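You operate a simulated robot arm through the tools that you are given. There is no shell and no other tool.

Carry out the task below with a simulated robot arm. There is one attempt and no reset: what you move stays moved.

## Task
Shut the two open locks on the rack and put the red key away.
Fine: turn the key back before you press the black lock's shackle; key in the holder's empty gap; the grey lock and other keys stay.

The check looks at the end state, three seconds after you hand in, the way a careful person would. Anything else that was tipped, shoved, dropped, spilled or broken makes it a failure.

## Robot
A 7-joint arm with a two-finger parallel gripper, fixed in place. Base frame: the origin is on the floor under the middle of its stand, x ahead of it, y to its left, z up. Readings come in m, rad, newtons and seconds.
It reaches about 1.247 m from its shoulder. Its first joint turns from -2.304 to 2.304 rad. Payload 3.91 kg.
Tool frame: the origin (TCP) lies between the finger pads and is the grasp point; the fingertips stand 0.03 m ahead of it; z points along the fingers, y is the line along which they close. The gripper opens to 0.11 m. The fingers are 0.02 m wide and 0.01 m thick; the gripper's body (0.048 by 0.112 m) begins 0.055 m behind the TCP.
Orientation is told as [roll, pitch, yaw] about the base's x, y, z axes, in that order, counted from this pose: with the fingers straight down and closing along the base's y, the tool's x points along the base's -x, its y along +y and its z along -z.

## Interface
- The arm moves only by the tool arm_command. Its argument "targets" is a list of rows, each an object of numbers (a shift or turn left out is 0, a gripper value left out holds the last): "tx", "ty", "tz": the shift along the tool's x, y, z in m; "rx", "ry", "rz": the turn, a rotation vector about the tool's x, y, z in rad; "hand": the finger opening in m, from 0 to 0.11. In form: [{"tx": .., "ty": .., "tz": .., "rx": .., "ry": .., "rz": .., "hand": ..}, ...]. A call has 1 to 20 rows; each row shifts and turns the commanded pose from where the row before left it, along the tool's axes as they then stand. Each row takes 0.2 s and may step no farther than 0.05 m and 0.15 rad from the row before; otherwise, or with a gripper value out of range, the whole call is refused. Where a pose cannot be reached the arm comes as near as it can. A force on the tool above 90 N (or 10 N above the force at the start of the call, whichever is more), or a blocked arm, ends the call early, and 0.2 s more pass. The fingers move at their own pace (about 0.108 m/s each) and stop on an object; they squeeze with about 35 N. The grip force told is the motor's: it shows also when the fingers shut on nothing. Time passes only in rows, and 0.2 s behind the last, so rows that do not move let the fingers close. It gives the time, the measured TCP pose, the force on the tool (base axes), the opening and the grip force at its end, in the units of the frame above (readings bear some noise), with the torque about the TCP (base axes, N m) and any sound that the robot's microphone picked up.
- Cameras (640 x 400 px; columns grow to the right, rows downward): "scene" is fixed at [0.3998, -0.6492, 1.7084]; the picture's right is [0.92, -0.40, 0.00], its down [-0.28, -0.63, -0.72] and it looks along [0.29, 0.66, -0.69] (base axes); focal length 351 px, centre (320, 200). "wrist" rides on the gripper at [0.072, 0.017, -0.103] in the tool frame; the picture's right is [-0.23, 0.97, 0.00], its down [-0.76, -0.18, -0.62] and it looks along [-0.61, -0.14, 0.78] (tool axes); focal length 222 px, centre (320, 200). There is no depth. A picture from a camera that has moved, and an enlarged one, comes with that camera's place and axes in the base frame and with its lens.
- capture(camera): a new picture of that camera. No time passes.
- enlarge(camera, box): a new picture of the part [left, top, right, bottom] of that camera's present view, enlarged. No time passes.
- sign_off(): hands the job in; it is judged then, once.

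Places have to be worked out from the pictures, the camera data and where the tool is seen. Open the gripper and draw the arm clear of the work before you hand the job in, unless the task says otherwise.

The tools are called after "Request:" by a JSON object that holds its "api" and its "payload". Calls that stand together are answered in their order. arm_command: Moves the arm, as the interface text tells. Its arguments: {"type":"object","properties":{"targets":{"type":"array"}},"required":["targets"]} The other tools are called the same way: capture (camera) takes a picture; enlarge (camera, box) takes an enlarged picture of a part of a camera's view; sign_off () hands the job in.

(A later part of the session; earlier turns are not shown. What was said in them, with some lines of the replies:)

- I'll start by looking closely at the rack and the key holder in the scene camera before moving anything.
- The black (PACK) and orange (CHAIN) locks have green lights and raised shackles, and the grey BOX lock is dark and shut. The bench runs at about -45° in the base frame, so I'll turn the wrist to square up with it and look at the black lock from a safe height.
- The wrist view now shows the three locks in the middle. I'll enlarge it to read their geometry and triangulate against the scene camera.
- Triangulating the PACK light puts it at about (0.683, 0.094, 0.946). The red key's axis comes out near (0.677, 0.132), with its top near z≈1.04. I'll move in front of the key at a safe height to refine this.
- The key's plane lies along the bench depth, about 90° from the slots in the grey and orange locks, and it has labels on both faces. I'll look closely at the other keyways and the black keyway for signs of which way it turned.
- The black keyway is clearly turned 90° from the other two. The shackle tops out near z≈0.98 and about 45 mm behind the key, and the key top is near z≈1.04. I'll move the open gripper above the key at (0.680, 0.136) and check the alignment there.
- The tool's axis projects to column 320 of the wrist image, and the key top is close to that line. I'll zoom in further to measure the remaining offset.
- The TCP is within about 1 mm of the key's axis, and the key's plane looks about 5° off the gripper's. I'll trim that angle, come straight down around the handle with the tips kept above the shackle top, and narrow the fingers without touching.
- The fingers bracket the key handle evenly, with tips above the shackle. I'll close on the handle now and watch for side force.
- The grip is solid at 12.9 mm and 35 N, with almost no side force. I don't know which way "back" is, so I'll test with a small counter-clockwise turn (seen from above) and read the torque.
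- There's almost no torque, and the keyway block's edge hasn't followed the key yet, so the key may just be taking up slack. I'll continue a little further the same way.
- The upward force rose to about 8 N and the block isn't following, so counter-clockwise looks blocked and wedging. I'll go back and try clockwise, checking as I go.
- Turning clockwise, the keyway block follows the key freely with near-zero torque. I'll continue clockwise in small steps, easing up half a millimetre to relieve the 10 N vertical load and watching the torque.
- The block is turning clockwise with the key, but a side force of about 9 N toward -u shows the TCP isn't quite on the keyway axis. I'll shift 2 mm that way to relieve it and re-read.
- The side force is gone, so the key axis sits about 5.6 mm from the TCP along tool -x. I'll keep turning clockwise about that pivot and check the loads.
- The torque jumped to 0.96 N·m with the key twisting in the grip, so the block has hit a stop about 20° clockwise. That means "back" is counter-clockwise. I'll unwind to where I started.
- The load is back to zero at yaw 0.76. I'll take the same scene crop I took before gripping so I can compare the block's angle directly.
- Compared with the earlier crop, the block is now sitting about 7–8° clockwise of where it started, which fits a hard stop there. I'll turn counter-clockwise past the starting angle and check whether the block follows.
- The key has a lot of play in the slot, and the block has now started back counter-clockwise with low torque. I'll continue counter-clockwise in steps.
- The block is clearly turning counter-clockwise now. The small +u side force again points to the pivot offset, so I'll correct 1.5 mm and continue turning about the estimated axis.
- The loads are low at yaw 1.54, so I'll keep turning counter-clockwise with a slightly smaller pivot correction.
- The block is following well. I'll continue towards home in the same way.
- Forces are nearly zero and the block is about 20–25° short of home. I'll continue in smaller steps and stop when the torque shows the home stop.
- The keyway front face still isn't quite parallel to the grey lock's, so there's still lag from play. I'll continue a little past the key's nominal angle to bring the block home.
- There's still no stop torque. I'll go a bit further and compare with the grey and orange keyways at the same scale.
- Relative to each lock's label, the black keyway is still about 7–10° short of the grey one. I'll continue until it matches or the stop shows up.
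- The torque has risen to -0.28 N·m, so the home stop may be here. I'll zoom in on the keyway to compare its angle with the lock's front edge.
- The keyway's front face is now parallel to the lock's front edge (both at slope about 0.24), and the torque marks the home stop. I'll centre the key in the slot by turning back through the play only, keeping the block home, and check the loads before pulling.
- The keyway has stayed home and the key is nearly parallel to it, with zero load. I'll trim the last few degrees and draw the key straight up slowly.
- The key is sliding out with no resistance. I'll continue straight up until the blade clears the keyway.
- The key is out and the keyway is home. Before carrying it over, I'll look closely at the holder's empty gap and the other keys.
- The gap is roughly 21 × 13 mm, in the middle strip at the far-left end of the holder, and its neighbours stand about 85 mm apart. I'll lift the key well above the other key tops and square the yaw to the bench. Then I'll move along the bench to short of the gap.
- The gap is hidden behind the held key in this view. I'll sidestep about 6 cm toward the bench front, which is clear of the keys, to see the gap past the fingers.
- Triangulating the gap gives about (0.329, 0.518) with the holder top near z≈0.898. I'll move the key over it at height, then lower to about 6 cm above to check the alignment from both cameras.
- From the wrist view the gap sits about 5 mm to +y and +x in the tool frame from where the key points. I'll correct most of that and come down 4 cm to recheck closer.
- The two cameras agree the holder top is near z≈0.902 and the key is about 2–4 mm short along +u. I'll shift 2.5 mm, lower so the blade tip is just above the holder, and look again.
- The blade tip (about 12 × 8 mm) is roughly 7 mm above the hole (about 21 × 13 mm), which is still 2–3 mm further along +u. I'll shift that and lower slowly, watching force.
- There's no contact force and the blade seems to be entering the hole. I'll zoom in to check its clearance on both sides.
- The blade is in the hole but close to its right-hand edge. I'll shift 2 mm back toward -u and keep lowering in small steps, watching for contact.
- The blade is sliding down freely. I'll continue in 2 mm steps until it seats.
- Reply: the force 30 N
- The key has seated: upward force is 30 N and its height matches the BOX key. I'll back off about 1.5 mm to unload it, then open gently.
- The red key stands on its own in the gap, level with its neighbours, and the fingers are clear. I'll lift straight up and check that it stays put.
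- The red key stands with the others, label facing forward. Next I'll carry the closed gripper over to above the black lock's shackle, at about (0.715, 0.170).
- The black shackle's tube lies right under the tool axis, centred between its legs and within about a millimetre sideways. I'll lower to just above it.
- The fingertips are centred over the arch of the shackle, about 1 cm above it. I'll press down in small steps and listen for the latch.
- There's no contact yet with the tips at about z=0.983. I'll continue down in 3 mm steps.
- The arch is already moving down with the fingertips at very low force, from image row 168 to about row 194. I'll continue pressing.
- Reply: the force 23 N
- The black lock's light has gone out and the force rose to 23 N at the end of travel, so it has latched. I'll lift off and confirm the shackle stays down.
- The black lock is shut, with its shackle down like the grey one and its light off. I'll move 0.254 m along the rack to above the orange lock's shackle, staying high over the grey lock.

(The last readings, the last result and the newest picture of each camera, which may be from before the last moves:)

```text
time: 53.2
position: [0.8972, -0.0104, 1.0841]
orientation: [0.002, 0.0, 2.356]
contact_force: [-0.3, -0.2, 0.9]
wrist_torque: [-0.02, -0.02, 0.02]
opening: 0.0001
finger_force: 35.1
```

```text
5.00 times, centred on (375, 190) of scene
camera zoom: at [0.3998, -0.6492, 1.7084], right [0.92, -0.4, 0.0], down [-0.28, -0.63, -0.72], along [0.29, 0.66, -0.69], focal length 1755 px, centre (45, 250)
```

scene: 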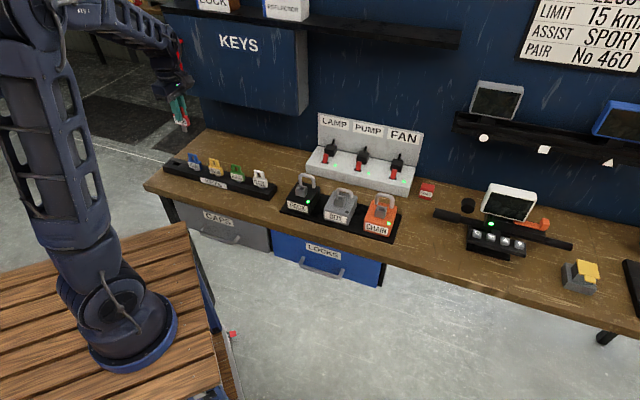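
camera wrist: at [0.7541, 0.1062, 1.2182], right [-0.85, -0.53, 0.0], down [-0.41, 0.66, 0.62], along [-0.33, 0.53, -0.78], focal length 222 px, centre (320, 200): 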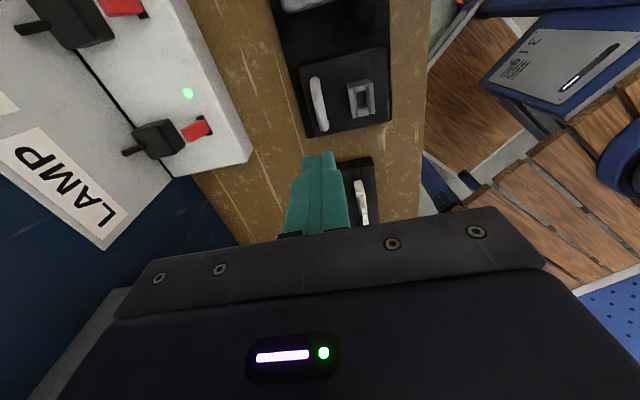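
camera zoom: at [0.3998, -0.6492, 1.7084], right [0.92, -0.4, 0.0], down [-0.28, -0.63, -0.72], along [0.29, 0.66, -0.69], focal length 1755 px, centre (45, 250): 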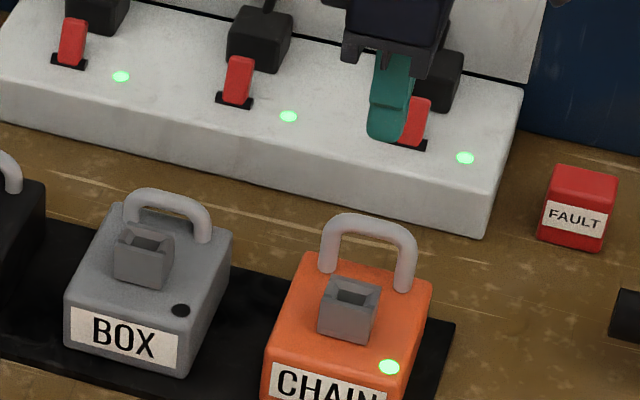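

The orange shackle is also under the tool axis, within about 1 mm. I'll nudge 0.6 mm toward the front and lower to just above it.

Request:
{"api": "arm_command", "payload": {"targets": [{"ty": 0.0006, "tz": 0.02}, {"tz": 0.02}, {"tz": 0.018}, {}]}}

Request:
{"api": "enlarge", "payload": {"camera": "wrist", "box": [260, 60, 380, 180]}}

Request:
{"api": "enlarge", "payload": {"camera": "scene", "box": [350, 165, 410, 230]}}

```text
time: 54.2
position: [0.8972, -0.0111, 1.0264]
orientation: [0.0, -0.002, 2.358]
contact_force: [0.1, 0.0, -0.2]
wrist_torque: [-0.02, 0.01, 0.01]
opening: 0.0
finger_force: 34.9
```

```text
3.33 times, centred on (320, 120) of wrist
camera zoom: at [0.9352, -0.0739, 1.1302], right [-0.85, -0.53, 0.0], down [-0.41, 0.66, 0.62], along [-0.33, 0.53, -0.78], focal length 740 px, centre (320, 467)
```

zoom: 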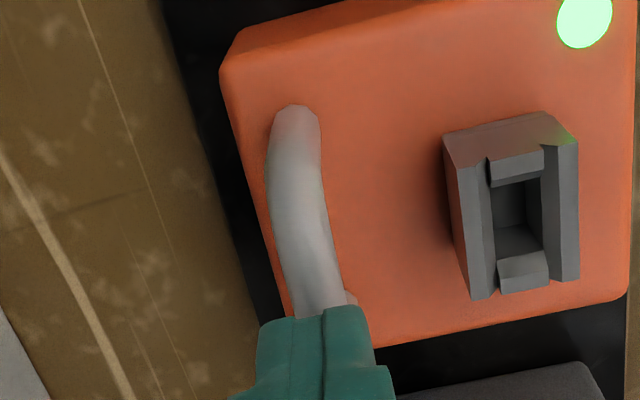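

```text
6.15 times, centred on (380, 198) of scene
camera zoom: at [0.3998, -0.6492, 1.7084], right [0.92, -0.4, 0.0], down [-0.28, -0.63, -0.72], along [0.29, 0.66, -0.69], focal length 2160 px, centre (-49, 215)
```

zoom: 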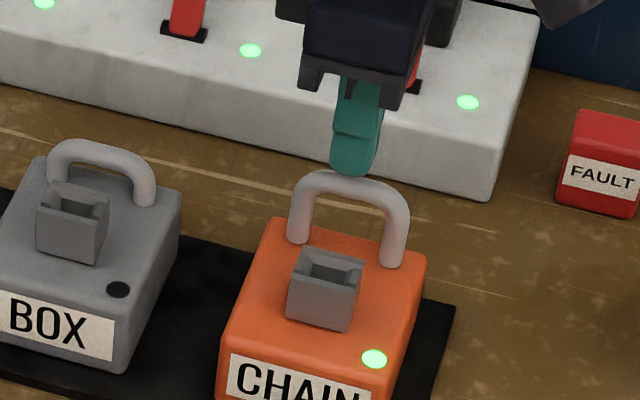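

The view suggests the orange arch is centred about 3–5 mm further along +u. I'll shift 3 mm that way and press down in small steps as before.

Request:
{"api": "arm_command", "payload": {"targets": [{"tx": 0.003}, {"tz": 0.004}, {"tz": 0.004}, {"tz": 0.004}, {"tz": 0.004}, {"tz": 0.003}, {}]}}

Request:
{"api": "enlarge", "payload": {"camera": "scene", "box": [350, 165, 410, 230]}}

```text
time: 55.8
position: [0.8985, -0.0122, 1.0076]
orientation: [0.001, 0.0, 2.357]
contact_force: [1.7, 0.8, 1.3]
wrist_torque: [0.02, -0.03, -0.01]
opening: 0.0
finger_force: 34.5
```

```text
6.15 times, centred on (380, 198) of scene
camera zoom: at [0.3998, -0.6492, 1.7084], right [0.92, -0.4, 0.0], down [-0.28, -0.63, -0.72], along [0.29, 0.66, -0.69], focal length 2160 px, centre (-49, 215)
```

zoom: 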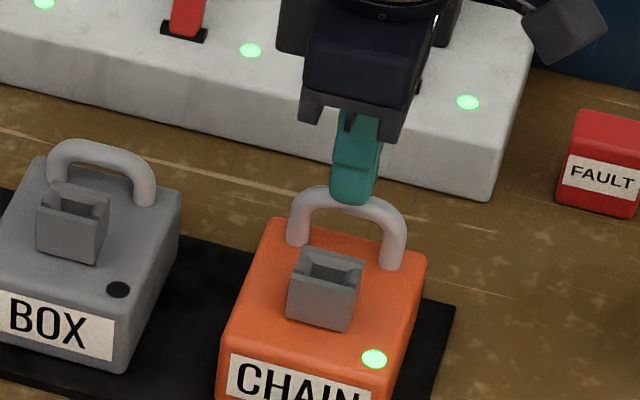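

The fingertips are on the orange arch, centred, and it is starting to go down. I'll keep pressing in 3 mm steps until it latches.

Request:
{"api": "arm_command", "payload": {"targets": [{"tz": 0.003}, {"tz": 0.003}, {"tz": 0.003}, {"tz": 0.003}, {}]}}

Request:
{"api": "enlarge", "payload": {"camera": "scene", "box": [350, 165, 410, 230]}}

```text
time: 57.0
position: [0.8975, -0.0125, 0.9951]
orientation: [-0.001, -0.001, 2.355]
contact_force: [-0.7, -1.6, 4.5]
wrist_torque: [-0.04, 0.06, 0.05]
opening: 0.0
finger_force: 35.4
```

```text
6.15 times, centred on (380, 198) of scene
camera zoom: at [0.3998, -0.6492, 1.7084], right [0.92, -0.4, 0.0], down [-0.28, -0.63, -0.72], along [0.29, 0.66, -0.69], focal length 2160 px, centre (-49, 215)
```

zoom: 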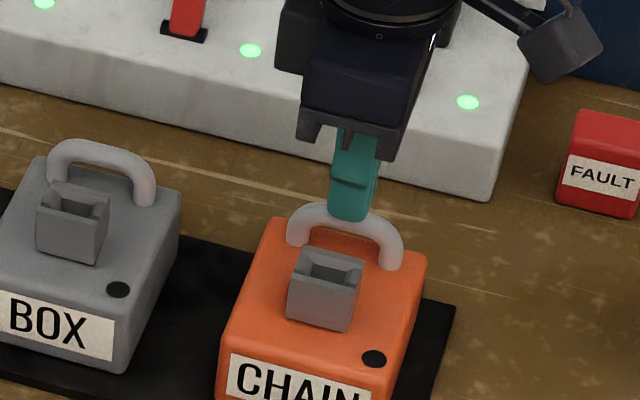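

The orange light has gone dark. I'll press 1 mm more to seat it fully, then lift off and check that the shackle stays down.

Request:
{"api": "arm_command", "payload": {"targets": [{"tz": 0.0012}, {}]}}

Request:
{"api": "arm_command", "payload": {"targets": [{"tz": -0.01}, {"tz": -0.03}, {"tz": -0.04}, {"tz": -0.05}, {"tz": -0.04}, {}]}}

Request:
{"api": "capture", "payload": {"camera": "scene"}}

Request:
{"api": "enlarge", "payload": {"camera": "scene", "box": [275, 150, 420, 246]}}

Request:
{"api": "enlarge", "payload": {"camera": "scene", "box": [150, 130, 290, 218]}}

```text
time: 57.6
position: [0.8994, -0.0123, 0.9964]
orientation: [-0.002, 0.002, 2.356]
contact_force: [6.3, -2.5, 12.4]
wrist_torque: [-0.03, -0.15, -0.01]
opening: 0.0002
finger_force: 34.9
```

```text
time: 59.0
position: [0.8974, -0.0125, 1.1652]
orientation: [0.001, 0.001, 2.357]
contact_force: [-0.2, -0.2, 0.2]
wrist_torque: [-0.02, -0.03, -0.01]
opening: 0.0001
finger_force: 35.4
```

```text
taken
```

scene: 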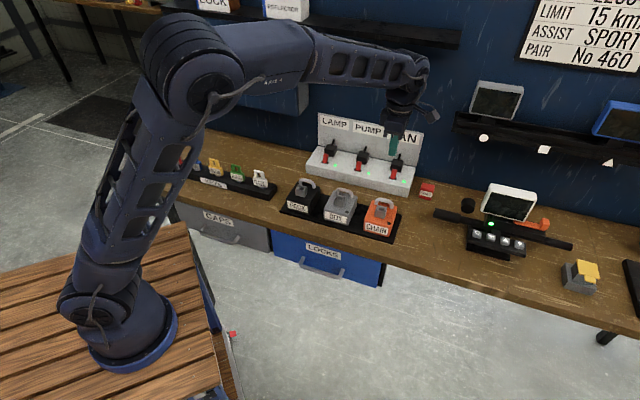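

```text
4.17 times, centred on (348, 198) of scene
camera zoom: at [0.3998, -0.6492, 1.7084], right [0.92, -0.4, 0.0], down [-0.28, -0.63, -0.72], along [0.29, 0.66, -0.69], focal length 1462 px, centre (205, 208)
```

zoom: 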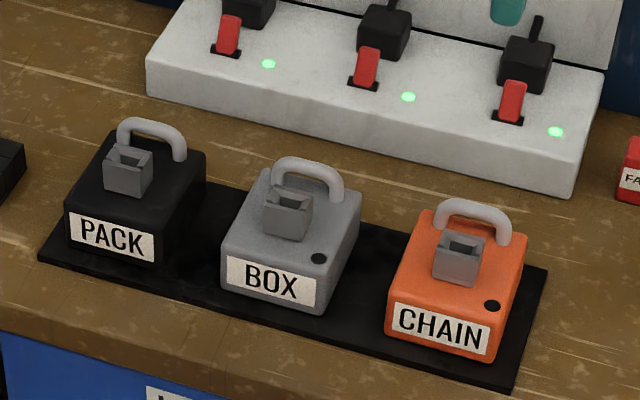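

```text
4.55 times, centred on (220, 174) of scene
camera zoom: at [0.3998, -0.6492, 1.7084], right [0.92, -0.4, 0.0], down [-0.28, -0.63, -0.72], along [0.29, 0.66, -0.69], focal length 1595 px, centre (774, 318)
```

zoom: 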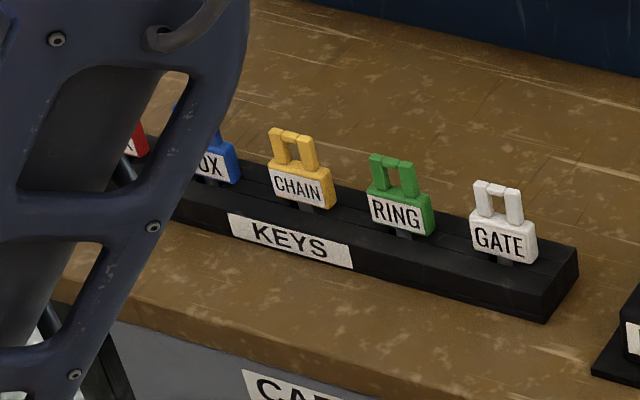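

Both lights are out and all three shackles sit at the same height. I'll open the gripper, raise it, and draw the arm back off the bench. Then I'll do a last check of the keyway and the keys.

Request:
{"api": "arm_command", "payload": {"targets": [{"tz": -0.05}, {"ty": 0.04, "tz": -0.02, "hand": 0.06}, {"ty": 0.04}, {"ty": 0.04}, {"ty": 0.04}, {"ty": 0.04}, {"ty": 0.04}, {}]}}

Request:
{"api": "capture", "payload": {"camera": "scene"}}

Request:
{"api": "enlarge", "payload": {"camera": "scene", "box": [280, 165, 340, 215]}}

Request:
{"api": "enlarge", "payload": {"camera": "scene", "box": [150, 130, 290, 218]}}

Request:
{"api": "capture", "payload": {"camera": "wrist"}}

```text
time: 60.8
position: [0.7268, -0.1811, 1.2345]
orientation: [0.0, 0.0, 2.356]
contact_force: [-0.4, 0.2, -0.9]
wrist_torque: [0.03, 0.01, 0.05]
opening: 0.0601
finger_force: 0.1
```

```text
taken
```

scene: 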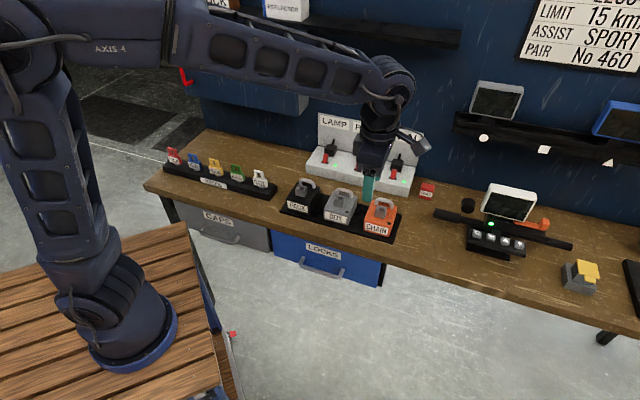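

```text
8.00 times, centred on (310, 190) of scene
camera zoom: at [0.3998, -0.6492, 1.7084], right [0.92, -0.4, 0.0], down [-0.28, -0.63, -0.72], along [0.29, 0.66, -0.69], focal length 2808 px, centre (400, 280)
```

zoom: 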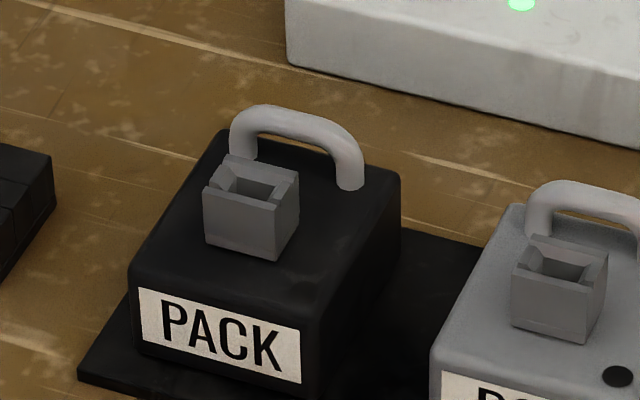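

```text
4.55 times, centred on (220, 174) of scene
camera zoom: at [0.3998, -0.6492, 1.7084], right [0.92, -0.4, 0.0], down [-0.28, -0.63, -0.72], along [0.29, 0.66, -0.69], focal length 1595 px, centre (774, 318)
```

zoom: 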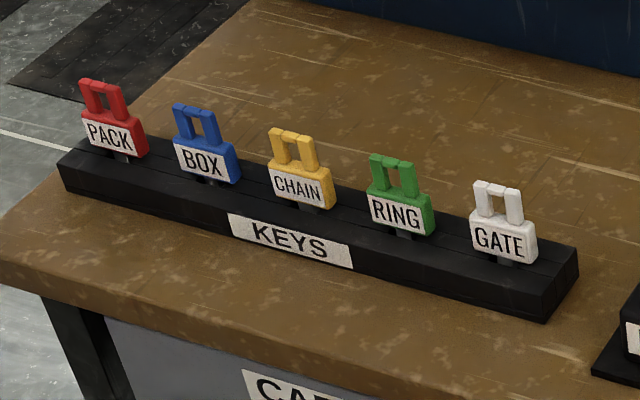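

```text
taken
camera wrist: at [0.7655, -0.2442, 1.3386], right [-0.85, -0.53, 0.0], down [-0.41, 0.66, 0.62], along [-0.33, 0.53, -0.78], focal length 222 px, centre (320, 200)
```

wrist: 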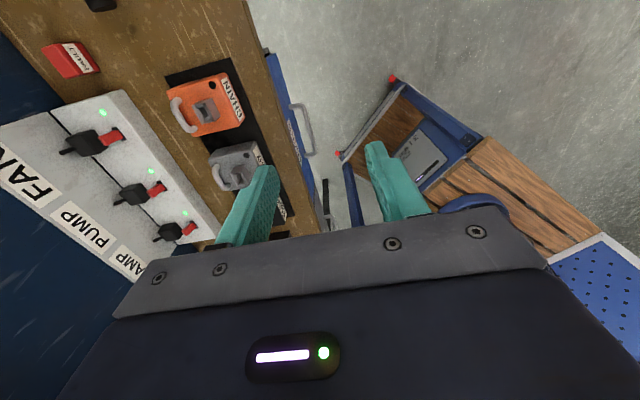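

Both open locks are shut with their lights off, and the black keyway is back at its home angle. The red key stands in the holder's gap, and the grey lock, the other keys and the switches look unchanged. The gripper is open and clear of the bench, so I'm handing in.

Request:
{"api": "sign_off", "payload": {}}

```text
The job is handed in.
```

The black (PACK) and orange (CHAIN) locks are shut, and the red key is in the holder's empty gap. I've handed the job in; the result of the check hasn't come back.

- **Key:** I turned it back to its home position and pulled it out before pressing the black shackle. It stands in line with the other four keys, label facing forward.
- **Wrong-way turn:** I wasn't sure which way "back" was. I first turned the key clockwise into its stop, then reversed. I saw no sign of damage.
- **Locks:** I pressed both shackles until their green lights went out. Both stayed down when I lifted off, level with the grey lock's shackle.
- **Everything else:** The grey lock, the other keys and the switches look unchanged in the last pictures.

The gripper is open and the arm is clear of the bench.
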